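You operate a simulated robot arm through the tools that you are given. There is no shell and no other tool.

Carry out the task below with a simulated two-armed robot. There is one attempt and no reset: what you move stays moved.

JOB
Let the filter cup run empty, then stop the pump, free the bottle and cap it.
Fine: dial to VENT, cup up; stand the FILTERED bottle on the bench top, off the rod stand, and press its white cap on; spill next to nothing. Set down upright: filtered bottle.
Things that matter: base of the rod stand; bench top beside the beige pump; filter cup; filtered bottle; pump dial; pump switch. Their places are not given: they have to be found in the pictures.

Only the result counts: the job must be done as asked and must still hold three seconds after the hand-in. Knocking over, shifting, dropping, spilling or breaking anything else fails it. A push-on lid holds only when it is set on centred and level and pressed home; a screw cap is set on level and turned clockwise until tight.

ROBOT AND FRAMES
Two 6-joint arms with two-finger parallel grippers on one trunk that stands fixed in place. Base frame: the origin is at the foot of the trunk, x ahead of it, y to its left, z up. Lengths are in m, angles in rad, forces in N, time in s.
The left shoulder is at [0.05, 0.17, 1.327], the right one opposite. Each reaches about 1.092 m from its shoulder. Payload 1.57 kg a hand.
The tool frame of a hand sits at the grasp point between the pads (the TCP): z along the fingers, y along the line on which they close. The tips reach 0.03 m beyond it. Largest opening 0.08 m; finger width 0.017, thickness 0.012; the body of the gripper, 0.04 by 0.082 m, starts 0.08 m behind the TCP.
Orientation is told as [roll, pitch, yaw] about the base's x, y, z axes, in that order, counted from this pose: with the fingers straight down and closing along the base's y, the tool's x points along the base's -x, its y along +y and its z along -z.

CONTROLS
- The arms move only by the tool play_rows. It takes "left_moves", "right_moves" or both (then of equal length, played together; a hand with none holds still); each is a list that holds one entry, the list of rows, each a list of 7 numbers: the shift along the base's x, y, z in m, then the turn, a rotation vector about the base's x, y, z in rad, then the closure, from 0 (fully open) to 1 (shut). In form: [[[dx, dy, dz, wx, wy, wz, jaw], ...]]. A call has 1 to 20 rows; each row is the pose to reach, as a shift and turn from the pose commanded when the call began. Each row takes 0.2 s and may step no farther than 0.05 m and 0.15 rad from the row before; otherwise, or with a gripper value out of range, the whole call is refused. Where a pose cannot be reached the arm comes as near as it can. A force on the tool above 40 N (or 10 N above the force at the start of the call, whichever is more), or a blocked arm, ends the call early, and 0.2 s more pass. The fingers move at their own pace (about 0.045 m/s each) and stop on an object; they squeeze with about 43 N. The grip force told is the motor's: it shows also when the fingers shut on nothing. Time passes only in rows, and 0.2 s behind the last, so rows that repeat a pose let the fingers close. The reply holds the time, the measured pose of the TCP, the force on the tool along the base axes, the opening and the grip force, in the units named above and with some noise, with the torque about the TCP (base axes, N m) and any sound that the robot's microphone picked up, and new pictures: "pictures" is both (left out), scene, wrist or none (wrist: the cameras of the hands that moved).
- Cameras (640 x 400 px; columns grow to the right, rows downward): "scene" is now at [0.0326, 0.018, 1.8899]; the picture's right is [0.23, -0.97, 0.00], its down [-0.77, -0.18, -0.61] and it looks along [0.59, 0.14, -0.79] (base axes); focal length 334 px, centre (320, 200). "left" rides on the left gripper at [0.072, 0.007, -0.122] in its tool frame; the picture's right is [-0.09, 1.00, 0.00], its down [-0.84, -0.08, -0.54] and it looks along [-0.54, -0.05, 0.84] (tool axes); focal length 238 px, centre (320, 200). "right" rides on the right gripper at [0.072, -0.007, -0.122] in its tool frame; the picture's right is [0.09, 1.00, 0.00], its down [-0.84, 0.08, -0.54] and it looks along [-0.54, 0.05, 0.84] (tool axes); focal length 238 px, centre (320, 200).
- lift_body(by): slides the trunk up (or, below 0, down) by that many m; the arms and the scene camera ride with it, the base frame stays. It gives what a move gives, with no picture.
- head_to(pan, tilt): turns the head with the scene camera to pan (to the left, within 1.501 rad either way) and tilt (down, from -0.506 to 1.204), counted from straight ahead of the robot. It gives what a move gives, and a new picture of the scene camera.
- probe_pixels(camera, pixels): for up to 12 pixels [column, row] of the newest picture of that camera ("zoom" is the newest enlarged one), the place [x, y, z] in the base frame of the surface seen there, good to about 0.002 m. No time passes.
- inspect(camera, box): a new picture of the part [left, top, right, bottom] of that camera's present view, enlarged. No time passes.
- finish_job(): hands the job in; it is judged then, once.

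Unless the task says otherwise, let go and move clear before handing in.

The tools are called after "Emit:" as a command line: name --argument value ..., lists and objects as JSON in quotes. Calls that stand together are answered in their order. play_rows: Moves the arms, as the interface text tells. Its arguments: {"type":"object","properties":{"left_moves":{"type":"array"},"right_moves":{"type":"array"},"pictures":{"type":"string","enum":["both","scene","wrist","none"]}},"required":[]} The other tools are called the same way: lift_body (by) moves the trunk up or down; head_to (pan, tilt) turns the head that bears the scene camera; probe_pixels (camera, pixels) gives the place of the surface under pixels of a picture; inspect (camera, box) takes an enlarged picture of a part of a camera's view; finish_job () hands the job in.

At the start:

```text
time: 0.0
left_eef_pos: [0.4288, 0.059, 1.2186]
left_ee_rot: [0.091, 0.06, -0.299]
left_wrist_force: [-0.1, -0.4, 0.3]
left_torque: [-0.03, -0.02, 0.02]
left_width: 0.0799
left_grip_force: 0.1
right_eef_pos: [0.6455, 0.0103, 1.2168]
right_ee_rot: [-0.001, 0.001, 0.001]
right_wrist_force: [0.2, 0.4, -0.5]
right_torque: [-0.01, 0.01, 0.01]
right_width: 0.0802
right_grip_force: 0.1
trunk travel left (down, up): [-0.943, 0.027]
head pan, tilt (commanded): [0.234, 0.915]
```

scene: 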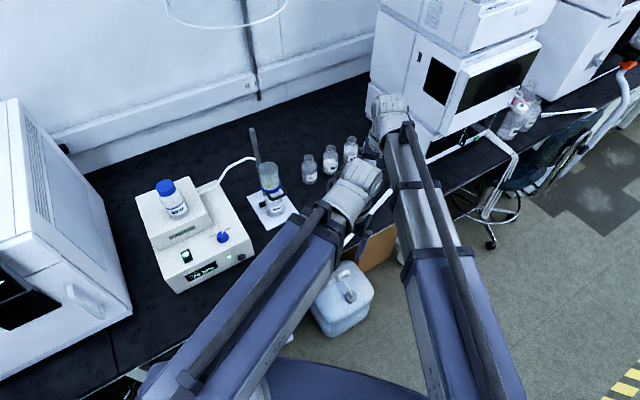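
right: 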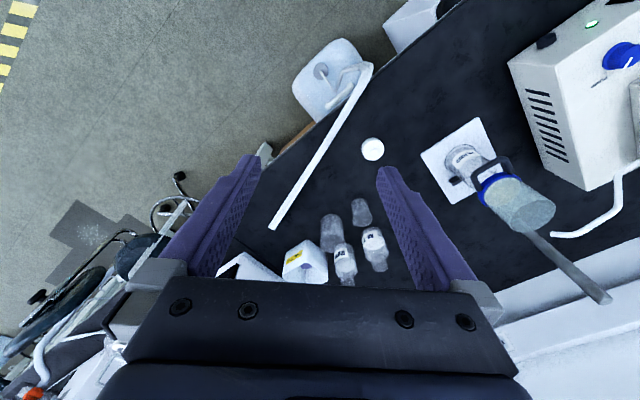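
left: 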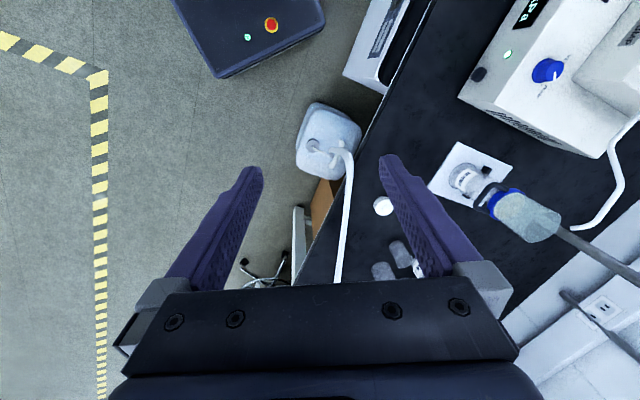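

The scene shows a beige pump (about px 190,235) with a dial and switch, and the filter stack on a rod stand (about px 270,190). I'll look closer before I move anything.

Emit:
inspect --camera "scene" --box '[130, 120, 390, 300]'

Emit:
inspect --camera "left" --box '[340, 0, 640, 300]'

Emit:
inspect --camera "right" --box '[260, 0, 640, 310]'

```text
2.22 times, centred on (260, 210) of scene
```

zoom: 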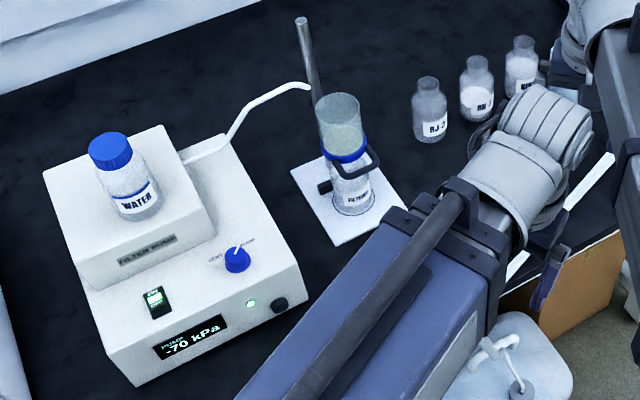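

```text
1.33 times, centred on (490, 150) of left
```

zoom: 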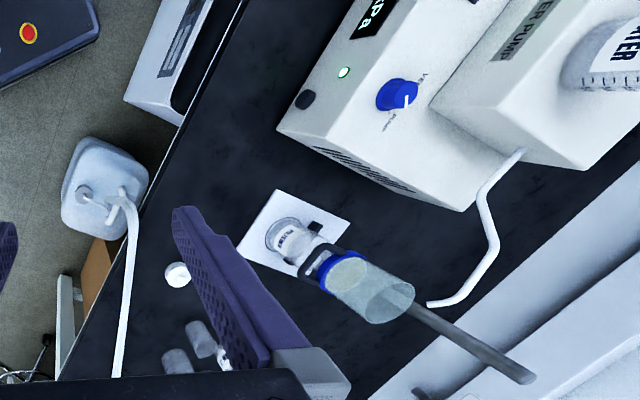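

```text
1.29 times, centred on (450, 155) of right
```

zoom: 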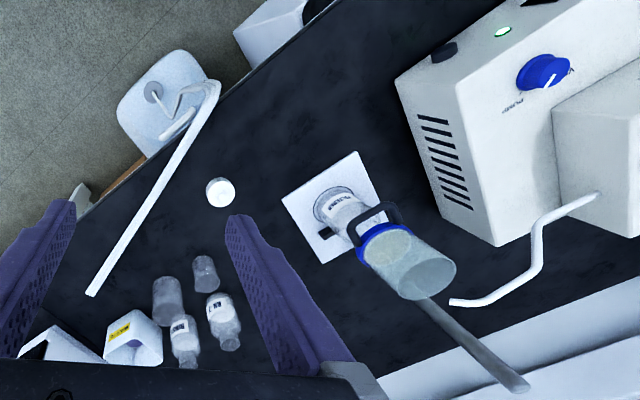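

The zoom shows the dial with its pointer and the VENT/PUMP marks, a green rocker, and the cup clamped above the bottle. I'll zoom in further on the pump's controls and the stand.

Emit:
inspect --camera "scene" --box '[160, 210, 270, 290]'

Emit:
probe_pixels --camera "zoom" --pixels '[[372, 140], [395, 150], [345, 160], [155, 250], [155, 275], [290, 245], [370, 270], [430, 240], [100, 200]]'

Emit:
probe_pixels --camera "scene" --pixels '[[222, 237], [187, 255], [232, 243], [243, 258], [270, 165], [270, 185], [272, 205], [277, 213], [255, 200], [252, 130], [174, 185], [295, 205]]'

```text
5.00 times, centred on (215, 250) of scene
```

zoom: 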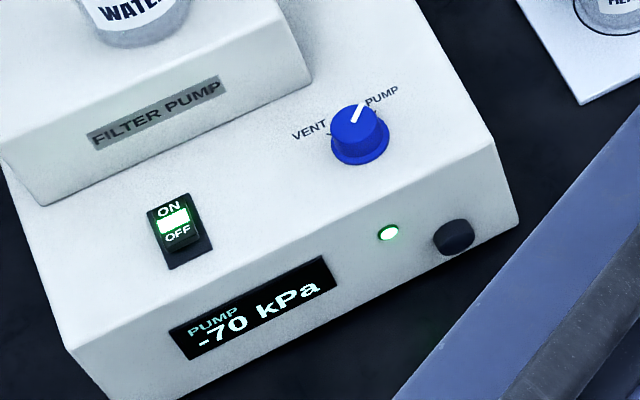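

```text
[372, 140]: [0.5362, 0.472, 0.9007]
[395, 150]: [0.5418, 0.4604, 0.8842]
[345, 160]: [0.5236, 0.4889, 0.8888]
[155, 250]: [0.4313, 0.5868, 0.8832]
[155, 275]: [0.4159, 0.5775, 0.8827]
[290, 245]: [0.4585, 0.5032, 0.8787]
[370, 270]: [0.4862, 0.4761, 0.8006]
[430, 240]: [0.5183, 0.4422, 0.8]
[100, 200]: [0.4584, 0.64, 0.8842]
```

```text
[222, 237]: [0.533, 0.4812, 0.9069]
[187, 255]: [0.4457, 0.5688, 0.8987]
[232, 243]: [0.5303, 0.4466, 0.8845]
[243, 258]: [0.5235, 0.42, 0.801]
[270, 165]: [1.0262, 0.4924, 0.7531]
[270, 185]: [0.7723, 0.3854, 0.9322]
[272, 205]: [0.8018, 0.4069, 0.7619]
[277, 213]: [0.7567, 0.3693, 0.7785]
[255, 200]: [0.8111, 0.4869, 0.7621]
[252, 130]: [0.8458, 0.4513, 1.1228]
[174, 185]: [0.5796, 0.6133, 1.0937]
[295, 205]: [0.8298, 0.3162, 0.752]
```

Bench top is at z≈0.752, stand base at about 0.762 and the pump panel at about 0.884. Now I'll zoom in on the filter stack.

Emit:
inspect --camera "scene" --box '[230, 120, 310, 230]'

Emit:
inspect --camera "right" --box '[400, 100, 620, 310]'

Emit:
inspect --camera "left" --box '[420, 120, 600, 270]'

```text
3.64 times, centred on (270, 175) of scene
```

zoom: 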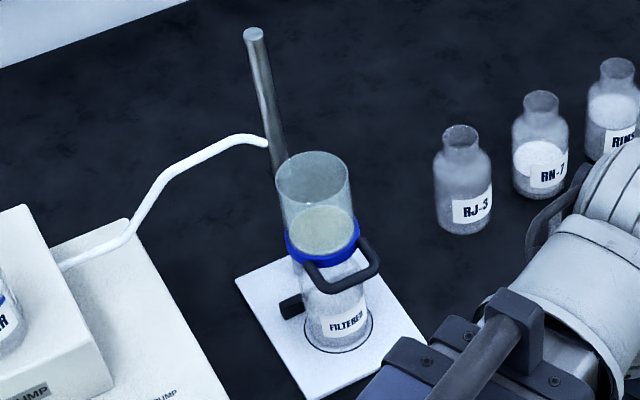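

```text
1.90 times, centred on (510, 205) of right
```

zoom: 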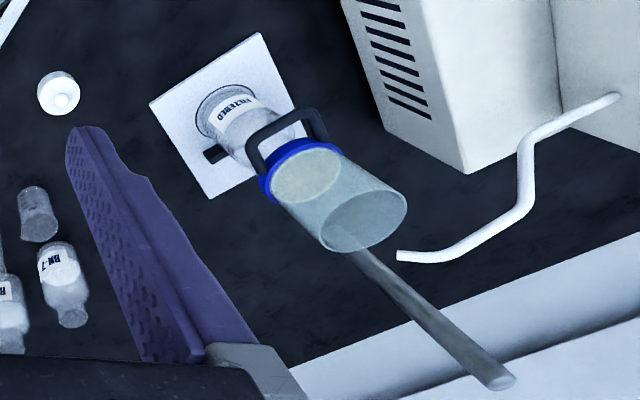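

```text
2.67 times, centred on (510, 195) of left
```

zoom: 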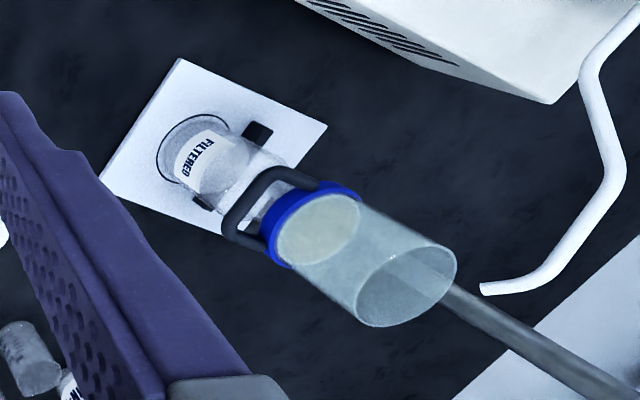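

The cup has a blue collar with a black loop handle, and it sits over the FILTERED bottle on the stand base beside a rod. I'll probe points on the stack, the cap and the dial labels.

Emit:
probe_pixels --camera "zoom" --pixels '[[232, 225], [262, 180], [315, 184], [350, 190], [272, 225], [320, 230], [258, 133], [200, 205], [195, 165], [405, 320], [448, 260], [250, 250]]'

Emit:
probe_pixels --camera "right" --pixels '[[372, 150], [372, 141], [381, 150], [363, 150], [372, 159], [610, 295], [330, 235], [361, 210], [345, 262], [373, 240], [440, 145], [480, 125]]'

Emit:
inspect --camera "scene" --box '[205, 215, 255, 255]'

```text
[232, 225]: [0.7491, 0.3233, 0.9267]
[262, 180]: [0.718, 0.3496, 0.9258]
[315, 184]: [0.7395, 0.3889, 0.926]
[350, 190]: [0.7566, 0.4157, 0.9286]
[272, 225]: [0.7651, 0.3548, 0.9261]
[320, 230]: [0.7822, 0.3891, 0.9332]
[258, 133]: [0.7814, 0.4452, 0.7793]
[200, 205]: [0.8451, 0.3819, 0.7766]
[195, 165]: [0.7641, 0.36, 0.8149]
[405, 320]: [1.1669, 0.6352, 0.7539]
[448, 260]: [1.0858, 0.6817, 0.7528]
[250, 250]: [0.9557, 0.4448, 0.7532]
```

```text
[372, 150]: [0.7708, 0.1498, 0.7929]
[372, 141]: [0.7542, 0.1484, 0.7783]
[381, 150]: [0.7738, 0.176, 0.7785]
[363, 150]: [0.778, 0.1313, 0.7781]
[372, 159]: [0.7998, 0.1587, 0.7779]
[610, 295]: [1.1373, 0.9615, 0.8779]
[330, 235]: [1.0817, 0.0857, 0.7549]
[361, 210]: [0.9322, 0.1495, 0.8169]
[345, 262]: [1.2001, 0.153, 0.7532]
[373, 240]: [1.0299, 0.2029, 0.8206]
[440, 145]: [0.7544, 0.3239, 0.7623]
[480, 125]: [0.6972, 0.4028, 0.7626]
```

```text
10.00 times, centred on (230, 235) of scene
```

zoom: 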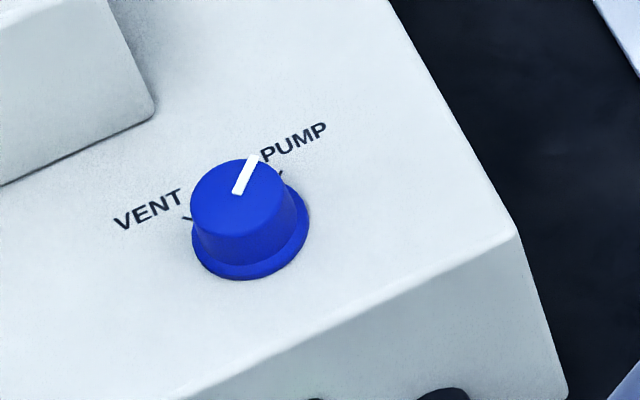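

The white cap is near (0.773, 0.153) and its top shows at z≈0.778 with a nub at 0.793. I'll probe the dial geometry in this zoom.

Emit:
probe_pixels --camera "zoom" --pixels '[[253, 156], [238, 193], [193, 195], [285, 185], [238, 237], [240, 278], [308, 225], [186, 218], [281, 173], [165, 197], [290, 140], [236, 158]]'

Emit:
inspect --camera "right" --box '[340, 120, 410, 180]'

Emit:
inspect --camera "scene" --box '[170, 235, 210, 265]'

```text
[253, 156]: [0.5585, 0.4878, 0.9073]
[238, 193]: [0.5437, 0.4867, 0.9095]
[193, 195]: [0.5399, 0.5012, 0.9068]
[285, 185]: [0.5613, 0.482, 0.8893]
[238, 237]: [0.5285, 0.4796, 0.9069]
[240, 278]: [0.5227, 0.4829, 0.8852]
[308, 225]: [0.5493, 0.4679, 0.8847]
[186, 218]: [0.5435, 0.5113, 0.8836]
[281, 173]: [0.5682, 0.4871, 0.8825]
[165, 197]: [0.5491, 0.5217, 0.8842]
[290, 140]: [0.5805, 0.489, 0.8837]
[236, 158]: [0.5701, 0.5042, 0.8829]
```

```text
6.67 times, centred on (375, 150) of right
```

zoom: 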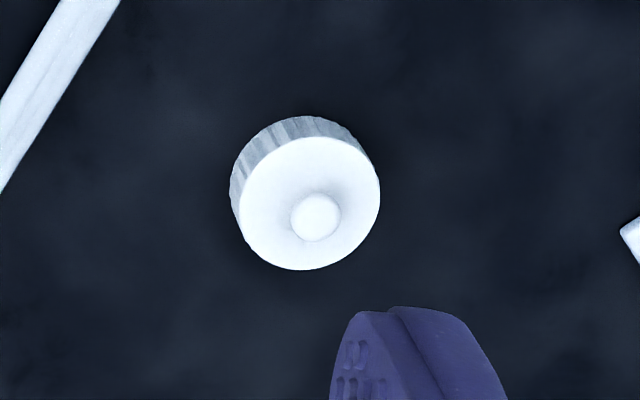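

```text
13.33 times, centred on (190, 250) of scene
```

zoom: 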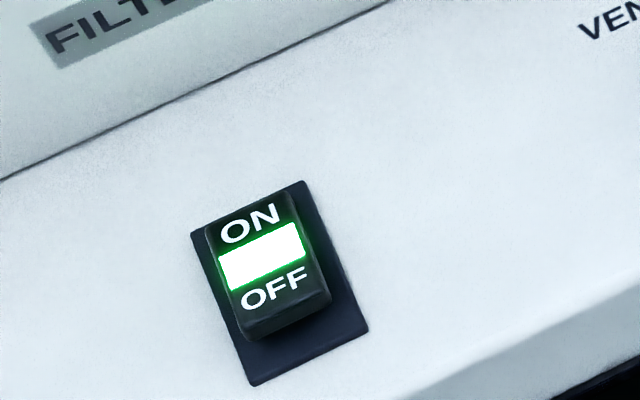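

The dial centre is about (0.543, 0.487), with the pointer toward +x (PUMP) and the VENT tick toward +y, so it needs a +90° turn. Next I'll probe the switch in this zoom.

Emit:
probe_pixels --camera "zoom" --pixels '[[250, 225], [262, 255], [275, 290], [245, 320], [320, 300], [285, 325], [255, 380], [365, 328], [195, 232], [300, 183], [310, 260], [240, 290]]'

Emit:
probe_pixels --camera "scene" --pixels '[[137, 195], [205, 182], [222, 188], [252, 247], [172, 291], [160, 248], [147, 222], [214, 220], [168, 182], [185, 182], [110, 350], [60, 370]]'

```text
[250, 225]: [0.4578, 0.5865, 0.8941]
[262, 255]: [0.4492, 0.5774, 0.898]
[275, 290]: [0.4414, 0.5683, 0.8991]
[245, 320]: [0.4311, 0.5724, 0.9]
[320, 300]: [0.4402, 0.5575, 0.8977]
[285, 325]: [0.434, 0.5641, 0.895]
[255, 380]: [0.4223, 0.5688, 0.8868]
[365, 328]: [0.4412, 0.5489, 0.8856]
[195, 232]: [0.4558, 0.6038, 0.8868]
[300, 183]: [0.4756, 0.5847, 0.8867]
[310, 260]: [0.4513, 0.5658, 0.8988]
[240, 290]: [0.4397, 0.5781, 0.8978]
```

```text
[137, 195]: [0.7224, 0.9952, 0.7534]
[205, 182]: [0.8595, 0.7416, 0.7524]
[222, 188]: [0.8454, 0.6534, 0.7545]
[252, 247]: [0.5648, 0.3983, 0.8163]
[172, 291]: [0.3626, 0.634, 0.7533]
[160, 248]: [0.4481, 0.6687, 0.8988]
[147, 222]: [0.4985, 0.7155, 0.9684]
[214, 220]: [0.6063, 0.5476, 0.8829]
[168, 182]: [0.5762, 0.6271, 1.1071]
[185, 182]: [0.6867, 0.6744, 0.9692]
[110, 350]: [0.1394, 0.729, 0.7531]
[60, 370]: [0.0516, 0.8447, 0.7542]
```

The OFF end of the rocker is at about (0.436, 0.568, 0.900). I'll swing the left arm into a side-looking pose to see the filter stack while the cup drains.

Emit:
play_rows --left_moves '[[[0.007, 0.027, -0.017, -0.017, -0.064, 0.03, 0], [0.014, 0.054, -0.034, -0.034, -0.128, 0.06, 0], [0.021, 0.081, -0.051, -0.051, -0.192, 0.09, 0], [0.028, 0.108, -0.068, -0.068, -0.256, 0.12, 0], [0.035, 0.135, -0.085, -0.085, -0.32, 0.15, 0], [0.042, 0.162, -0.102, -0.102, -0.384, 0.18, 0], [0.049, 0.189, -0.119, -0.119, -0.448, 0.21, 0], [0.056, 0.216, -0.136, -0.136, -0.512, 0.24, 0], [0.063, 0.243, -0.153, -0.153, -0.576, 0.27, 0], [0.07, 0.27, -0.17, -0.17, -0.64, 0.3, 0]]]' --pictures "both"

```text
time: 2.2
left_eef_pos: [0.5395, 0.355, 1.2549]
left_ee_rot: [0.004, -0.593, 0.037]
left_wrist_force: [-0.5, 0.5, 0.8]
left_torque: [0.0, -0.03, 0.0]
left_width: 0.0802
left_grip_force: 0.1
left hand out of reach, approached as far as the arm can: row 1, 2, 3, 4, 5, 6, 7, 8, 9, 10
right_eef_pos: [0.6451, 0.0103, 1.2179]
right_ee_rot: [0.0, -0.001, 0.0]
right_wrist_force: [-0.1, 0.8, 0.0]
right_torque: [-0.02, 0.02, 0.02]
right_width: 0.0802
right_grip_force: 0.0
trunk travel left (down, up): [-0.943, 0.027]
head pan, tilt (commanded): [0.234, 0.915]
```

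scene: 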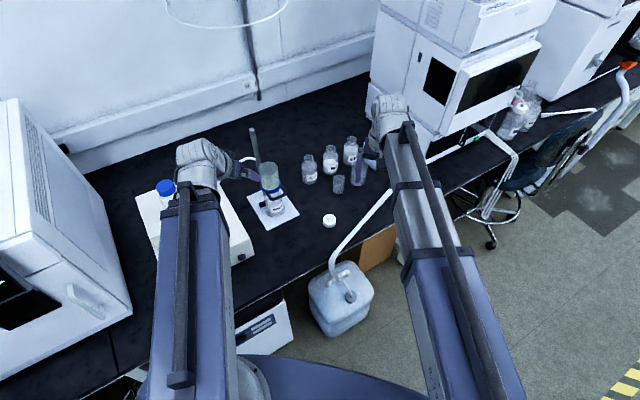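
left: 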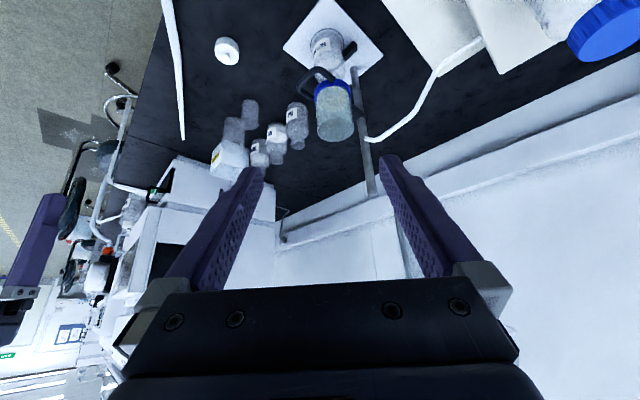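

The target pose was out of reach at this trunk height, so the hand stopped at z≈1.255. I'll check where the arm links are before lowering the trunk.

Emit:
probe_pixels --camera "scene" --pixels '[[205, 155], [190, 165], [200, 200], [175, 220], [190, 270], [170, 330], [225, 170], [250, 175], [390, 110], [400, 140], [430, 220], [60, 110]]'

Emit:
inspect --camera "left" --box '[260, 0, 420, 160]'

```text
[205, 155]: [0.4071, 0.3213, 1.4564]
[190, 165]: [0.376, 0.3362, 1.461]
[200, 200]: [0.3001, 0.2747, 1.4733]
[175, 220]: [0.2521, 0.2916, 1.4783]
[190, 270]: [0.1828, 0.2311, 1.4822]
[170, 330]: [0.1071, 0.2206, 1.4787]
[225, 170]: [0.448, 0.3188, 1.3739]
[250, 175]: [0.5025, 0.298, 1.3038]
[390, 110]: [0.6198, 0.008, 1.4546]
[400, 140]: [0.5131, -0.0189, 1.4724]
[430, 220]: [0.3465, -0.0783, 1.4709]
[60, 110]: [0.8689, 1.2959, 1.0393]
```

```text
2.50 times, centred on (340, 80) of left
```

zoom: 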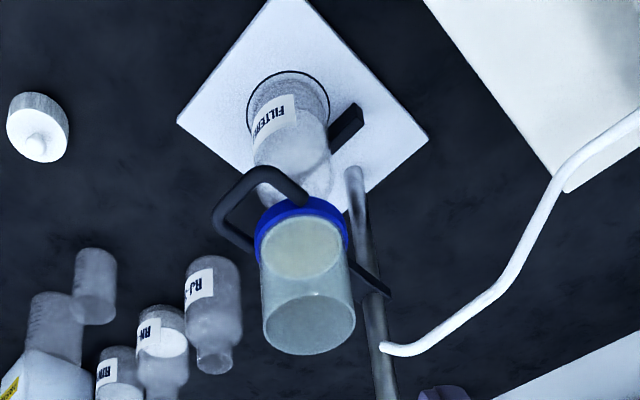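

The collar's arm clamps to the rod, so the cup rides up and down on it. I'll compare the cup's liquid level now with the first picture.

Emit:
inspect --camera "scene" --box '[245, 120, 305, 220]'

Emit:
inspect --camera "left" --box '[290, 20, 380, 150]'

```text
4.00 times, centred on (275, 170) of scene
```

zoom: 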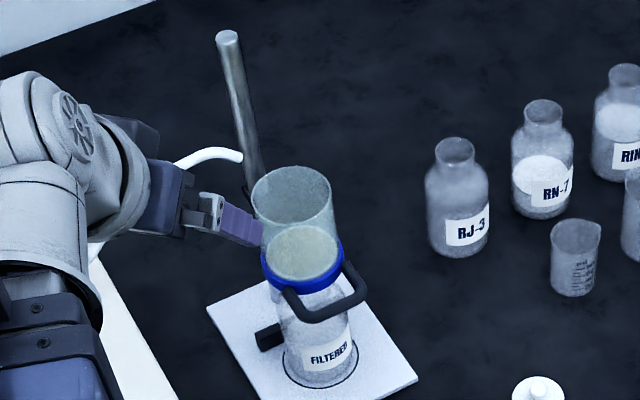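

```text
3.08 times, centred on (335, 85) of left
```

zoom: 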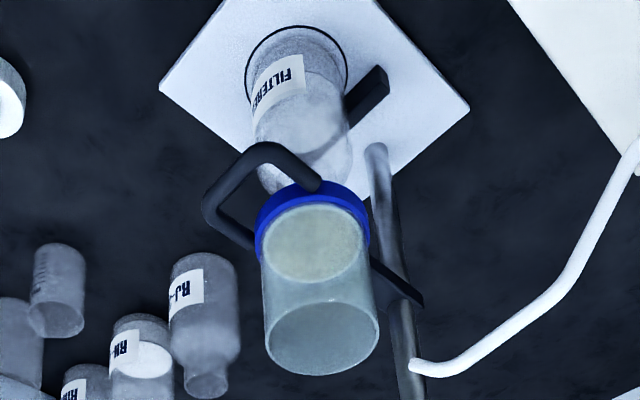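

The stack is in clear view and there is still pale liquid in the cup. I'll bring the left hand to fingers-down over the pump, which also lets time pass, and watch the cup level.

Emit:
play_rows --left_moves '[[[0, 0.0125, 0, 0.029, 0.07, -0.098, 0], [0, 0.025, 0, 0.058, 0.14, -0.196, 0], [0, 0.0375, 0, 0.087, 0.21, -0.294, 0], [0, 0.05, 0, 0.116, 0.281, -0.392, 0], [0, 0.0625, 0, 0.145, 0.351, -0.49, 0], [0, 0.075, 0, 0.175, 0.421, -0.588, 0], [0, 0.0875, 0, 0.204, 0.491, -0.686, 0], [0, 0.1, 0, 0.233, 0.562, -0.784, 0], [0, 0.1, 0, 0.233, 0.562, -0.784, 0], [0, 0.1, 0, 0.233, 0.562, -0.784, 0]]]' --pictures "both"

```text
time: 4.4
left_eef_pos: [0.5476, 0.4505, 1.2176]
left_ee_rot: [0.019, -0.002, -0.776]
left_wrist_force: [-0.8, 0.4, 0.2]
left_torque: [0.02, 0.0, -0.01]
left_width: 0.08
left_grip_force: 0.0
left hand out of reach, approached as far as the arm can: row 1, 2, 3, 4, 5, 6, 7, 8, 9, 10
right_eef_pos: [0.6469, 0.0113, 1.218]
right_ee_rot: [0.0, 0.0, 0.0]
right_wrist_force: [0.9, -0.3, 0.0]
right_torque: [-0.01, -0.01, -0.02]
right_width: 0.08
right_grip_force: 0.1
trunk travel left (down, up): [-0.943, 0.027]
head pan, tilt (commanded): [0.234, 0.915]
```

scene: 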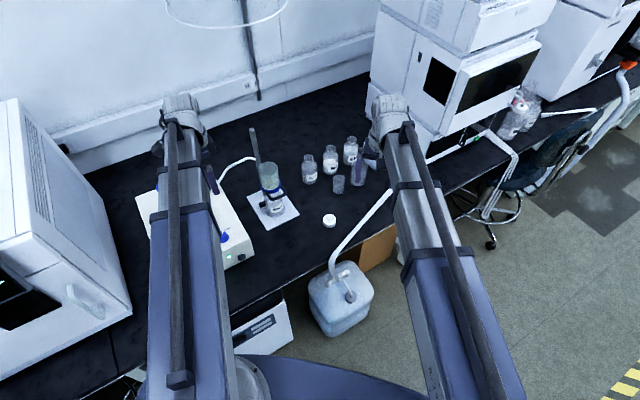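
left: 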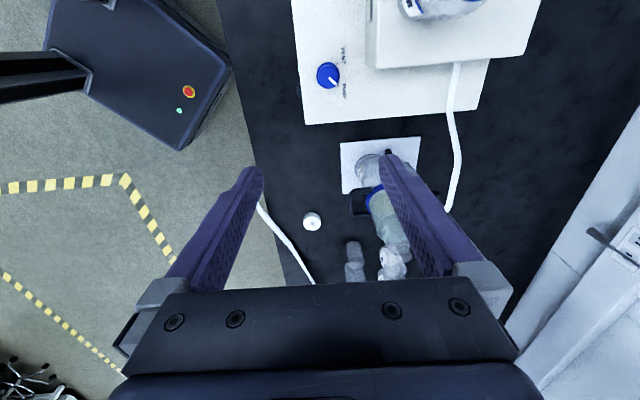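

Every row was flagged out of reach and the wrist height hasn't changed since the start, so the arm may have a lower limit on height or reach here. I'll test which commanded heights it can follow.

Emit:
play_rows --left_moves '[[[0.0122, 0.0054, 0.0425, 0, 0, 0, 0], [0.0244, 0.0108, 0.085, 0, 0, 0, 0], [0.0366, 0.016, 0.127, 0, 0, 0, 0], [0.0488, 0.0215, 0.17, 0, 0, 0, 0], [0.0688, 0.0315, 0.18, 0, 0, 0, 0], [0.0888, 0.0415, 0.18, 0, 0, 0, 0], [0.0888, 0.0415, 0.15, 0, 0, 0, 0], [0.0888, 0.0415, 0.12, 0, 0, 0, 0]]]' --pictures "none"

```text
time: 6.2
left_eef_pos: [0.6262, 0.4893, 1.2188]
left_ee_rot: [0.02, -0.001, -0.773]
left_wrist_force: [-0.1, -0.5, 0.6]
left_torque: [-0.01, 0.0, 0.01]
left_width: 0.0801
left_grip_force: 0.1
left hand out of reach, approached as far as the arm can: row 1, 2, 3, 4, 5, 6, 7, 8
right_eef_pos: [0.6459, 0.0098, 1.2166]
right_ee_rot: [0.0, 0.0, 0.001]
right_wrist_force: [-0.4, -0.4, -0.3]
right_torque: [0.03, -0.01, -0.03]
right_width: 0.08
right_grip_force: 0.1
trunk travel left (down, up): [-0.943, 0.027]
head pan, tilt (commanded): [0.234, 0.915]
```

The hand followed x and y but stayed at z≈1.218, so height seems to come from the trunk lift alone. I'll test a purely horizontal move to above the dial.

Emit:
play_rows --left_moves '[[[-0.0208, -0.0006, 0, 0, 0, 0, 0], [-0.0416, -0.0012, 0, 0, 0, 0, 0], [-0.0624, -0.0018, 0, 0, 0, 0, 0], [-0.0832, -0.0023, 0, 0, 0, 0, 0], [-0.0832, -0.0023, 0, 0, 0, 0, 0]]]' --pictures "both"

Emit:
inspect --camera "scene" --box '[245, 120, 305, 220]'

```text
time: 7.4
left_eef_pos: [0.5458, 0.4905, 1.2164]
left_ee_rot: [0.017, -0.003, -0.776]
left_wrist_force: [-0.2, 0.1, -0.3]
left_torque: [-0.01, -0.02, 0.01]
left_width: 0.08
left_grip_force: 0.0
right_eef_pos: [0.6467, 0.0107, 1.2169]
right_ee_rot: [0.001, -0.001, -0.002]
right_wrist_force: [0.0, 0.0, 0.0]
right_torque: [0.02, -0.05, 0.04]
right_width: 0.0802
right_grip_force: 0.0
trunk travel left (down, up): [-0.943, 0.027]
head pan, tilt (commanded): [0.234, 0.915]
```

scene: 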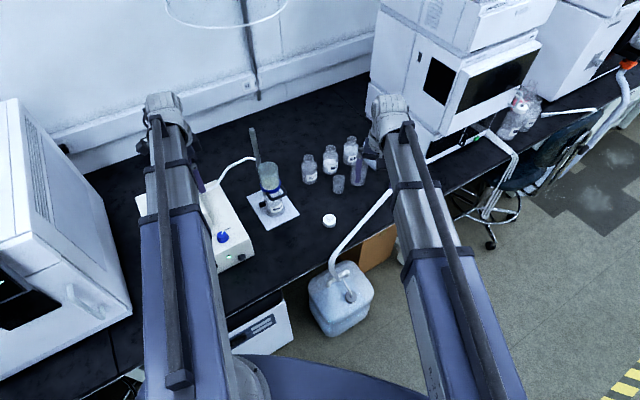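
left: 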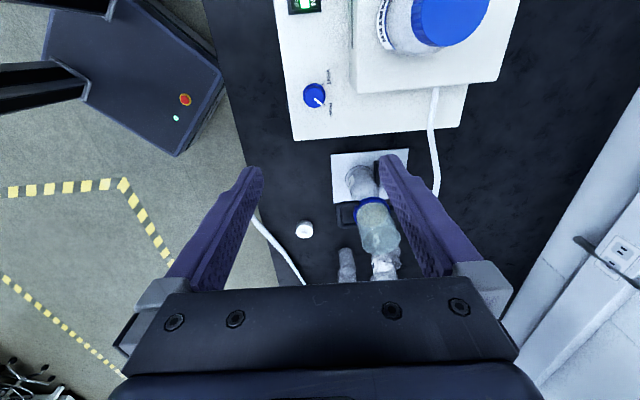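

```text
4.00 times, centred on (275, 170) of scene
```

zoom: 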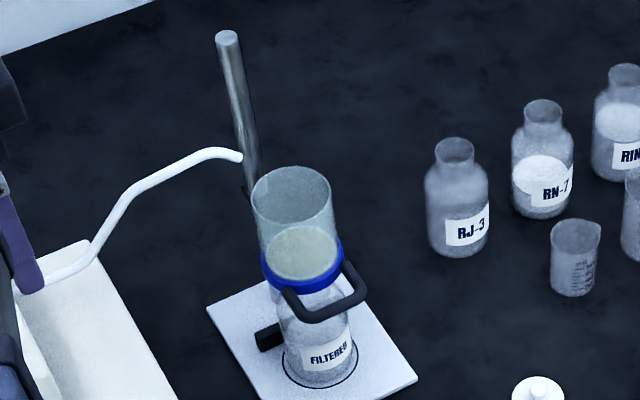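

The horizontal move worked with no flag: the left hand is at (0.546, 0.490), roughly above the dial. I'll look closely at the cup and the pump display.

Emit:
inspect --camera "scene" --box '[255, 155, 290, 200]'

Emit:
inspect --camera "left" --box '[330, 140, 420, 270]'

```text
8.89 times, centred on (272, 178) of scene
```

zoom: 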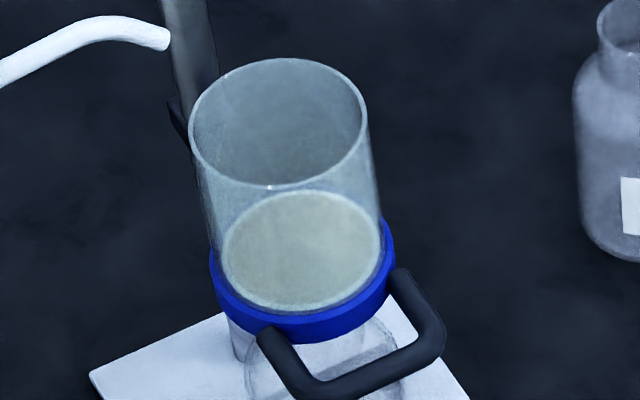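

```text
3.08 times, centred on (375, 205) of left
```

zoom: 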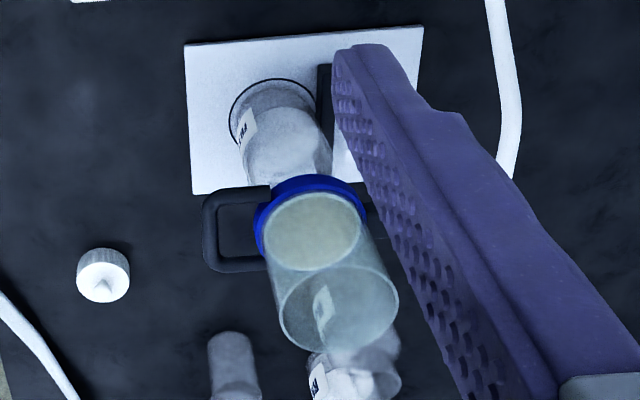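

I'll hold still for a few seconds and take the same zoom again, to see whether the pale disc at px (272,183) is liquid that's still dropping.

Emit:
play_rows --left_moves '[[[-0.002, -0.002, 0, 0, 0, 0, 0], [-0.003, -0.0035, 0, 0, 0, 0, 0], [-0.003, -0.0035, 0, 0, 0, 0, 0], [-0.003, -0.0035, 0, 0, 0, 0, 0], [-0.003, -0.0035, 0, 0, 0, 0, 0], [-0.003, -0.0035, 0, 0, 0, 0, 0], [-0.003, -0.0035, 0, 0, 0, 0, 0], [-0.003, -0.0035, 0, 0, 0, 0, 0], [-0.003, -0.0035, 0, 0, 0, 0, 0], [-0.003, -0.0035, 0, 0, 0, 0, 0], [-0.003, -0.0035, 0, 0, 0, 0, 0], [-0.003, -0.0035, 0, 0, 0, 0, 0], [-0.003, -0.0035, 0, 0, 0, 0, 0], [-0.003, -0.0035, 0, 0, 0, 0, 0], [-0.003, -0.0035, 0, 0, 0, 0, 0], [-0.003, -0.0035, 0, 0, 0, 0, 0], [-0.003, -0.0035, 0, 0, 0, 0, 0], [-0.003, -0.0035, 0, 0, 0, 0, 0], [-0.003, -0.0035, 0, 0, 0, 0, 0], [-0.003, -0.0035, 0, 0, 0, 0, 0]]]' --pictures "scene"

Emit:
inspect --camera "scene" --box '[255, 155, 290, 200]'

Emit:
inspect --camera "scene" --box '[250, 160, 300, 225]'

```text
time: 11.6
left_eef_pos: [0.5431, 0.4862, 1.2179]
left_ee_rot: [0.019, -0.001, -0.774]
left_wrist_force: [0.0, -0.3, 0.2]
left_torque: [-0.01, 0.02, -0.03]
left_width: 0.08
left_grip_force: 0.1
right_eef_pos: [0.6464, 0.0121, 1.2171]
right_ee_rot: [-0.001, -0.001, 0.001]
right_wrist_force: [0.4, 0.2, 0.2]
right_torque: [-0.02, 0.01, 0.02]
right_width: 0.0802
right_grip_force: 0.0
trunk travel left (down, up): [-0.943, 0.027]
head pan, tilt (commanded): [0.234, 0.915]
```

scene: 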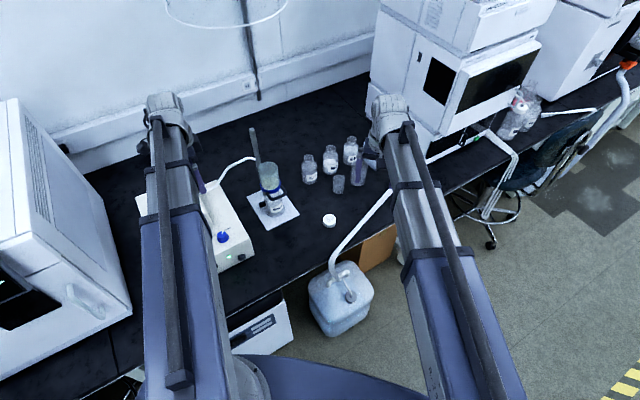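

```text
8.89 times, centred on (272, 178) of scene
```

zoom: 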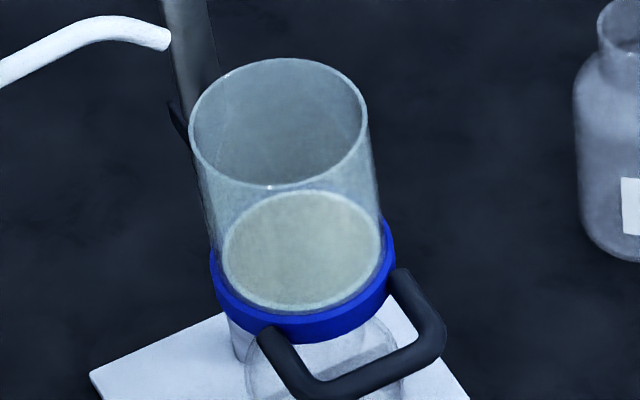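

```text
6.15 times, centred on (275, 192) of scene
```

zoom: 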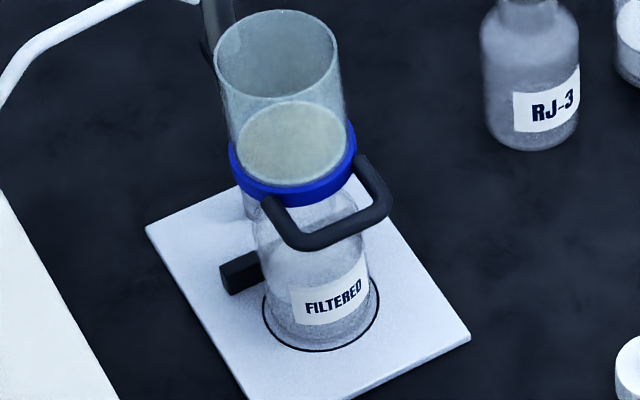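

The disc at zoom (300,250) looks the same at 11.6 s as at 7.4 s. I'll probe its height against the collar and rim to tell whether it's the membrane or a liquid surface.

Emit:
probe_pixels --camera "zoom" --pixels '[[292, 140], [292, 110], [292, 175], [245, 145], [340, 140], [295, 190], [275, 60], [276, 95], [310, 240], [320, 290], [240, 275], [215, 45]]'

Emit:
inspect --camera "left" --box '[330, 140, 420, 270]'

Emit:
inspect --camera "right" --box '[420, 110, 590, 270]'

```text
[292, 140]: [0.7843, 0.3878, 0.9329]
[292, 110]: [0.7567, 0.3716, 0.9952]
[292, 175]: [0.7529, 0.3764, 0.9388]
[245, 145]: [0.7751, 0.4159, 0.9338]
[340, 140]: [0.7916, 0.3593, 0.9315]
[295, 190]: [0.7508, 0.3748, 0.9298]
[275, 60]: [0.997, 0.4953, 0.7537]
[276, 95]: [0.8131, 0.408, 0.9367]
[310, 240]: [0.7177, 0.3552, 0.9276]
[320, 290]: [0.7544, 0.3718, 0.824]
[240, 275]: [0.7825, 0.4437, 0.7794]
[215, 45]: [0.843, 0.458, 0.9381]
```

```text
3.08 times, centred on (375, 205) of left
```

zoom: 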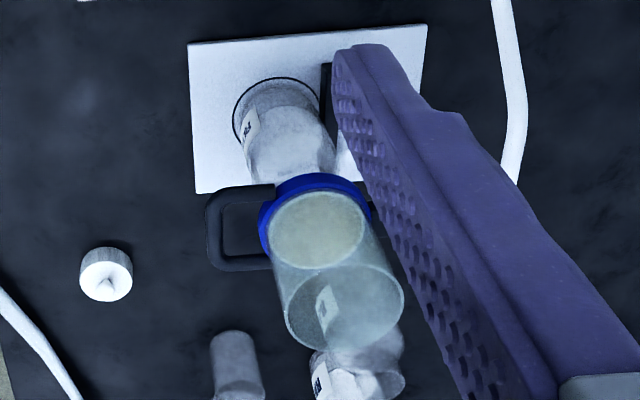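

```text
2.50 times, centred on (505, 190) of right
```

zoom: 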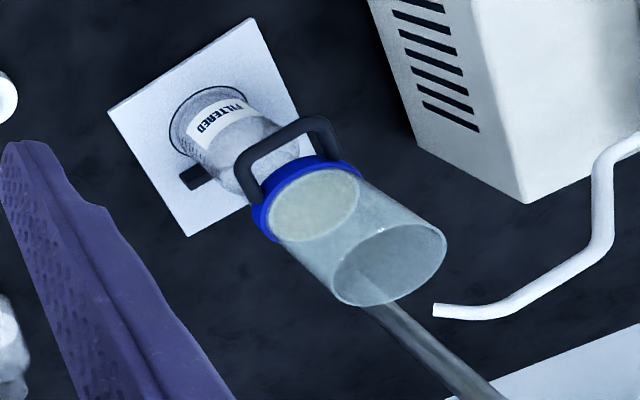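

The disc reads z≈0.933 now and read 0.932 at t=0, which isn't conclusive. I'll lower the trunk 0.2 m, leaving the left hand well above the pump, and use the right wrist camera for a level side view of the cup and bottle.

Emit:
lift_body --by -0.2

```text
time: 13.8
left_eef_pos: [0.5429, 0.4874, 1.0176]
left_ee_rot: [0.02, -0.003, -0.775]
left_wrist_force: [0.5, -0.4, -0.2]
left_torque: [0.03, 0.02, 0.0]
left_width: 0.0801
left_grip_force: 0.0
right_eef_pos: [0.6459, 0.0112, 1.017]
right_ee_rot: [0.0, 0.001, -0.001]
right_wrist_force: [-0.5, 0.0, 0.8]
right_torque: [0.01, 0.01, 0.01]
right_width: 0.0797
right_grip_force: 0.1
trunk travel left (down, up): [-0.743, 0.227]
head pan, tilt (commanded): [0.234, 0.915]
```

The trunk went down 0.2 m and both hands rode with it, keeping their x and y. Now I'll tilt and turn the right hand so its camera looks level at the stack.

Emit:
play_rows --right_moves '[[[0, 0, 0.0007, 0.047, -0.072, 0.097, 0], [0, 0, 0.0029, 0.094, -0.145, 0.194, 0], [0, 0, 0.0065, 0.141, -0.217, 0.291, 0], [0, 0, 0.0115, 0.188, -0.289, 0.388, 0], [0, 0, 0.0179, 0.235, -0.362, 0.485, 0], [0, 0, 0.0257, 0.281, -0.434, 0.583, 0], [0, 0, 0.0346, 0.328, -0.507, 0.68, 0], [0, 0, 0.0448, 0.375, -0.579, 0.777, 0], [0, 0, 0.0563, 0.422, -0.651, 0.874, 0], [0, 0, 0.0688, 0.469, -0.724, 0.971, 0], [0, 0, 0.0825, 0.516, -0.796, 1.068, 0], [0, 0, 0.0825, 0.516, -0.796, 1.068, 0]]]' --pictures "both"

```text
time: 16.4
left_eef_pos: [0.5426, 0.4875, 1.0172]
left_ee_rot: [0.018, -0.004, -0.775]
left_wrist_force: [1.0, -0.5, 0.2]
left_torque: [0.0, -0.02, -0.03]
left_width: 0.0802
left_grip_force: 0.0
right_eef_pos: [0.6454, 0.0109, 1.1007]
right_ee_rot: [-0.002, -0.899, 1.155]
right_wrist_force: [0.3, 0.2, 0.7]
right_torque: [-0.02, -0.01, 0.0]
right_width: 0.0799
right_grip_force: 0.1
right hand out of reach, approached as far as the arm can: row 8, 9
trunk travel left (down, up): [-0.743, 0.227]
head pan, tilt (commanded): [0.234, 0.915]
```

scene: 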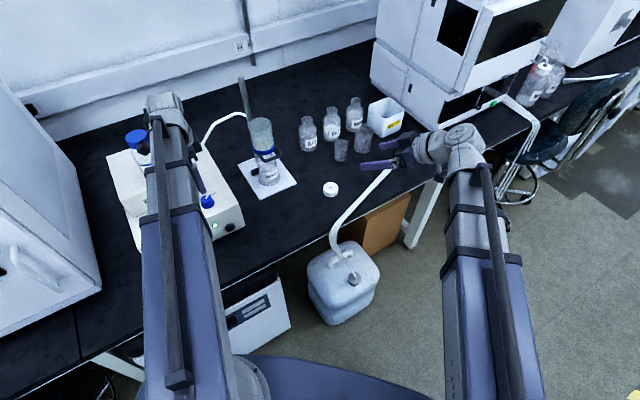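
right: 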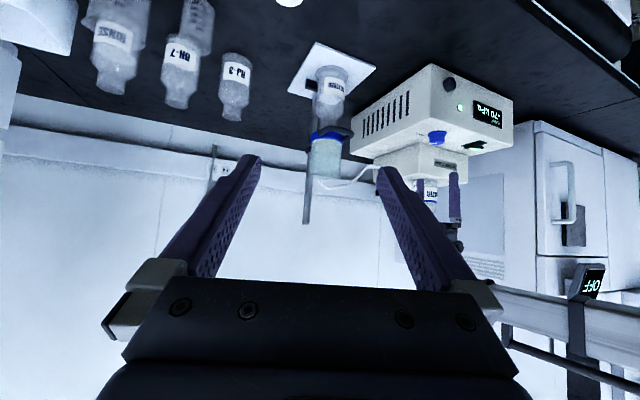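

The model of the arm holds: height is set by the trunk and wrist tilt. The right camera now sees the stack from the side at px (330,120), upside down, so I'll zoom in.

Emit:
inspect --camera "right" --box '[280, 30, 390, 230]'

Emit:
inspect --camera "right" --box '[295, 55, 365, 110]'

Emit:
inspect --camera "right" --box '[295, 105, 365, 190]'

```text
2.00 times, centred on (335, 130) of right
```

zoom: 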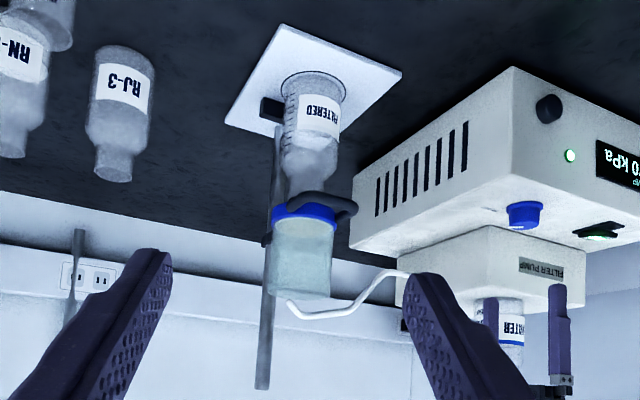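

```text
7.27 times, centred on (330, 82) of right
```

zoom: 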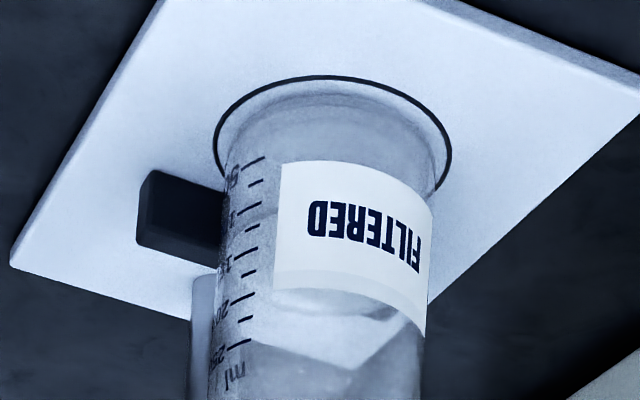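

```text
4.71 times, centred on (330, 148) of right
```

zoom: 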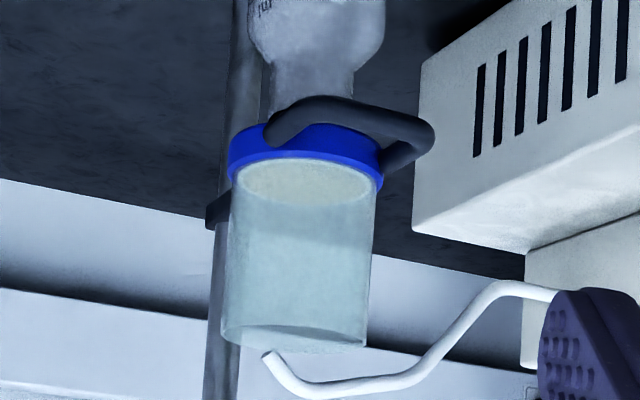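

The bottle shows graduations, with its liquid surface near the label's top at zoom (330,300). I'll wait 4 s and compare the level to see whether it's still filling.

Emit:
play_rows --right_moves '[[[0, 0, 0, 0, 0, 0, 0], [0, 0, 0, 0, 0, 0, 0], [0, 0, 0, 0, 0, 0, 0], [0, 0, 0, 0, 0, 0, 0], [0, 0, 0, 0, 0, 0, 0], [0, 0, 0, 0, 0, 0, 0], [0, 0, 0, 0, 0, 0, 0], [0, 0, 0, 0, 0, 0, 0], [0, 0, 0, 0, 0, 0, 0], [0, 0, 0, 0, 0, 0, 0], [0, 0, 0, 0, 0, 0, 0], [0, 0, 0, 0, 0, 0, 0], [0, 0, 0, 0, 0, 0, 0], [0, 0, 0, 0, 0, 0, 0], [0, 0, 0, 0, 0, 0, 0], [0, 0, 0, 0, 0, 0, 0], [0, 0, 0, 0, 0, 0, 0], [0, 0, 0, 0, 0, 0, 0], [0, 0, 0, 0, 0, 0, 0], [0, 0, 0, 0, 0, 0, 0]]]' --pictures "none"

Emit:
inspect --camera "right" --box '[295, 55, 365, 110]'

Emit:
inspect --camera "right" --box '[295, 105, 365, 190]'

```text
time: 20.6
left_eef_pos: [0.5439, 0.4862, 1.0165]
left_ee_rot: [0.018, -0.002, -0.775]
left_wrist_force: [-0.4, -0.1, -0.3]
left_torque: [-0.01, -0.02, 0.0]
left_width: 0.0798
left_grip_force: 0.1
right_eef_pos: [0.6465, 0.011, 1.1013]
right_ee_rot: [0.001, -0.898, 1.15]
right_wrist_force: [0.5, 0.2, 0.2]
right_torque: [0.02, 0.0, -0.02]
right_width: 0.0801
right_grip_force: 0.1
trunk travel left (down, up): [-0.743, 0.227]
head pan, tilt (commanded): [0.234, 0.915]
```

```text
7.27 times, centred on (330, 82) of right
```

zoom: 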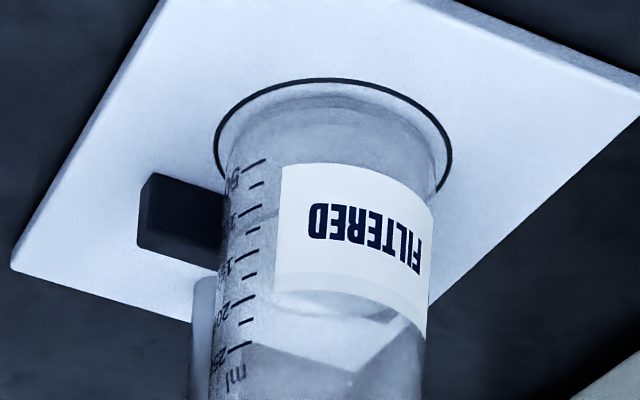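

```text
4.71 times, centred on (330, 148) of right
```

zoom: 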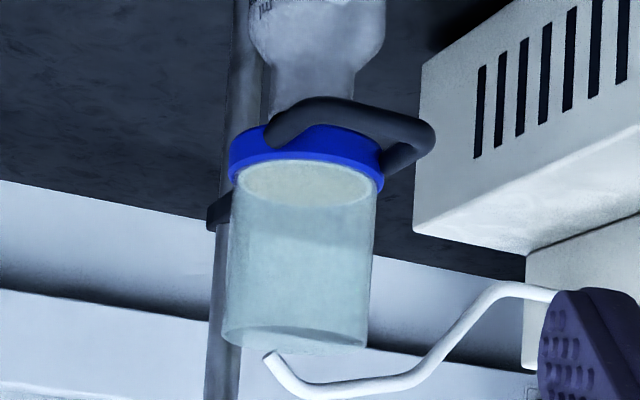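

The two pictures look nearly alike: any change in the bottle's level is below what I can see. I'll probe the cup body and take a fresh look from above.

Emit:
probe_pixels --camera "zoom" --pixels '[[300, 215], [300, 250], [300, 290], [300, 330], [305, 180], [250, 300], [350, 300], [300, 345], [310, 140], [420, 130], [215, 215], [215, 350]]'

Emit:
inspect --camera "scene" --box '[240, 110, 285, 160]'

Emit:
inspect --camera "scene" --box '[235, 105, 305, 200]'

```text
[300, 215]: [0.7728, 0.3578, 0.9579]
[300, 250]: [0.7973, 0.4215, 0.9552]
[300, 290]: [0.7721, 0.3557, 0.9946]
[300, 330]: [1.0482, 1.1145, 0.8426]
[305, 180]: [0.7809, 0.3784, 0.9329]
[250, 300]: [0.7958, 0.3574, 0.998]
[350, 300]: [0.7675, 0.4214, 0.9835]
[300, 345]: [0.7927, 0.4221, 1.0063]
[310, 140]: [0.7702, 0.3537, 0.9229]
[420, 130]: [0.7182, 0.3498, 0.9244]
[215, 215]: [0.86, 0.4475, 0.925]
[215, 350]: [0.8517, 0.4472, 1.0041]
```

```text
8.00 times, centred on (262, 135) of scene
```

zoom: 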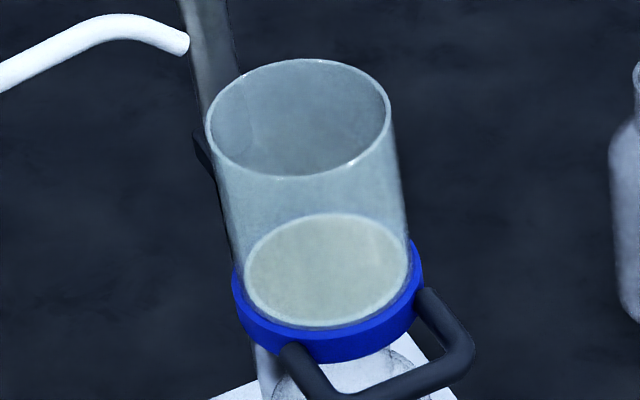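

```text
4.21 times, centred on (270, 152) of scene
```

zoom: 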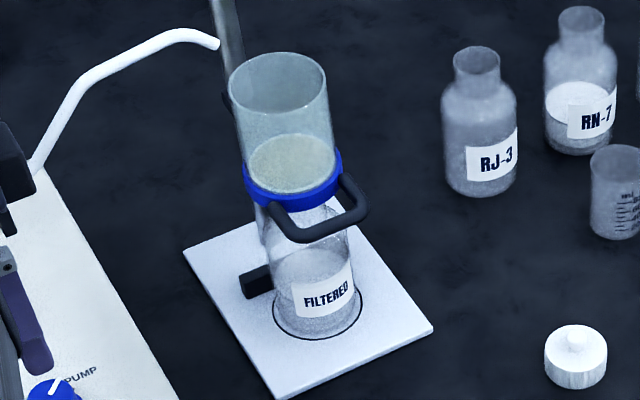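

The cup looks like clear walls over a cream disc. I'll take very tight zooms of the bottle's liquid line and the disc as references, then wait and repeat them.

Emit:
inspect --camera "right" --box '[310, 75, 360, 115]'

Emit:
inspect --camera "right" --box '[315, 130, 355, 160]'

Emit:
play_rows --right_moves '[[[0, 0, 0, 0, 0, 0, 0], [0, 0, 0, 0, 0, 0, 0], [0, 0, 0, 0, 0, 0, 0], [0, 0, 0, 0, 0, 0, 0], [0, 0, 0, 0, 0, 0, 0], [0, 0, 0, 0, 0, 0, 0], [0, 0, 0, 0, 0, 0, 0], [0, 0, 0, 0, 0, 0, 0], [0, 0, 0, 0, 0, 0, 0], [0, 0, 0, 0, 0, 0, 0], [0, 0, 0, 0, 0, 0, 0], [0, 0, 0, 0, 0, 0, 0], [0, 0, 0, 0, 0, 0, 0], [0, 0, 0, 0, 0, 0, 0], [0, 0, 0, 0, 0, 0, 0], [0, 0, 0, 0, 0, 0, 0], [0, 0, 0, 0, 0, 0, 0], [0, 0, 0, 0, 0, 0, 0], [0, 0, 0, 0, 0, 0, 0], [0, 0, 0, 0, 0, 0, 0]]]' --pictures "none"

Emit:
inspect --camera "right" --box '[310, 75, 360, 115]'

Emit:
inspect --camera "right" --box '[315, 130, 355, 160]'

```text
10.00 times, centred on (335, 95) of right
```

zoom: 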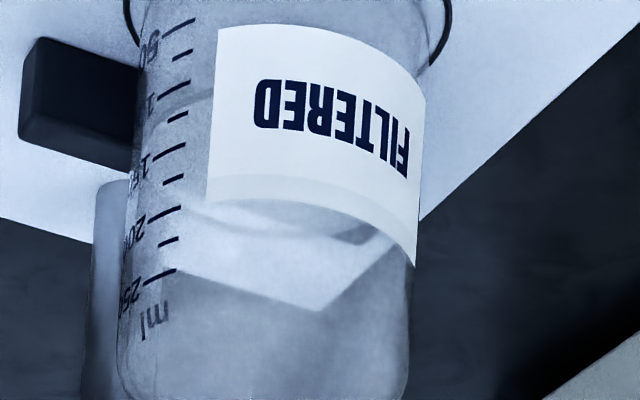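

```text
13.33 times, centred on (335, 145) of right
```

zoom: 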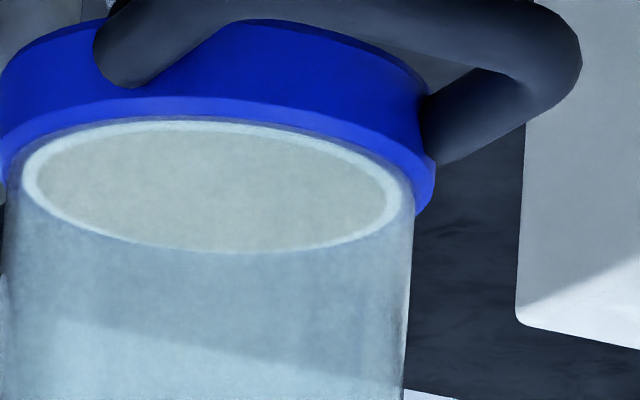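

```text
time: 24.8
left_eef_pos: [0.5429, 0.4869, 1.0174]
left_ee_rot: [0.02, -0.003, -0.774]
left_wrist_force: [0.2, -0.3, 0.3]
left_torque: [-0.01, -0.03, 0.01]
left_width: 0.08
left_grip_force: 0.1
right_eef_pos: [0.6453, 0.0129, 1.0993]
right_ee_rot: [0.001, -0.897, 1.149]
right_wrist_force: [-0.6, 0.9, -0.1]
right_torque: [0.0, -0.01, -0.02]
right_width: 0.0798
right_grip_force: 0.2
trunk travel left (down, up): [-0.743, 0.227]
head pan, tilt (commanded): [0.234, 0.915]
```

```text
10.00 times, centred on (335, 95) of right
```

zoom: 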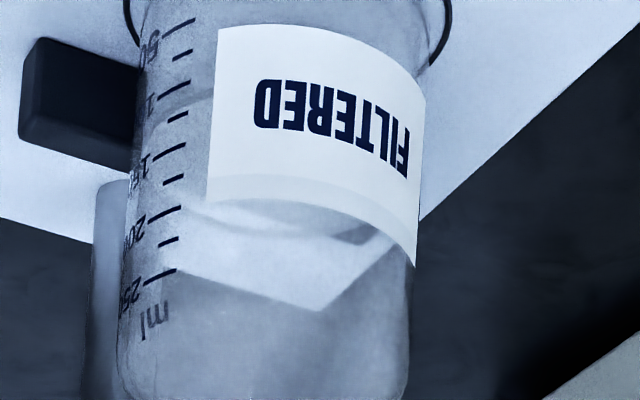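

```text
13.33 times, centred on (335, 145) of right
```

zoom: 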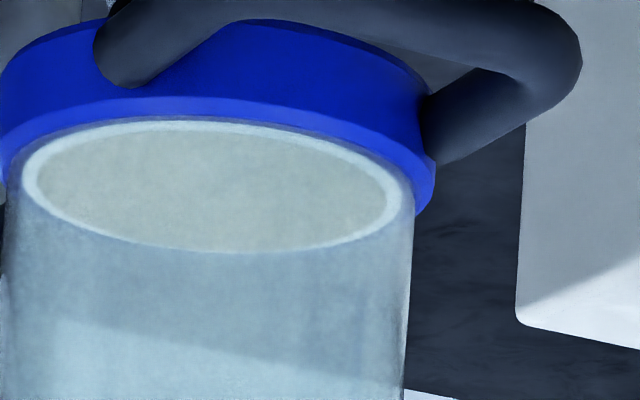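

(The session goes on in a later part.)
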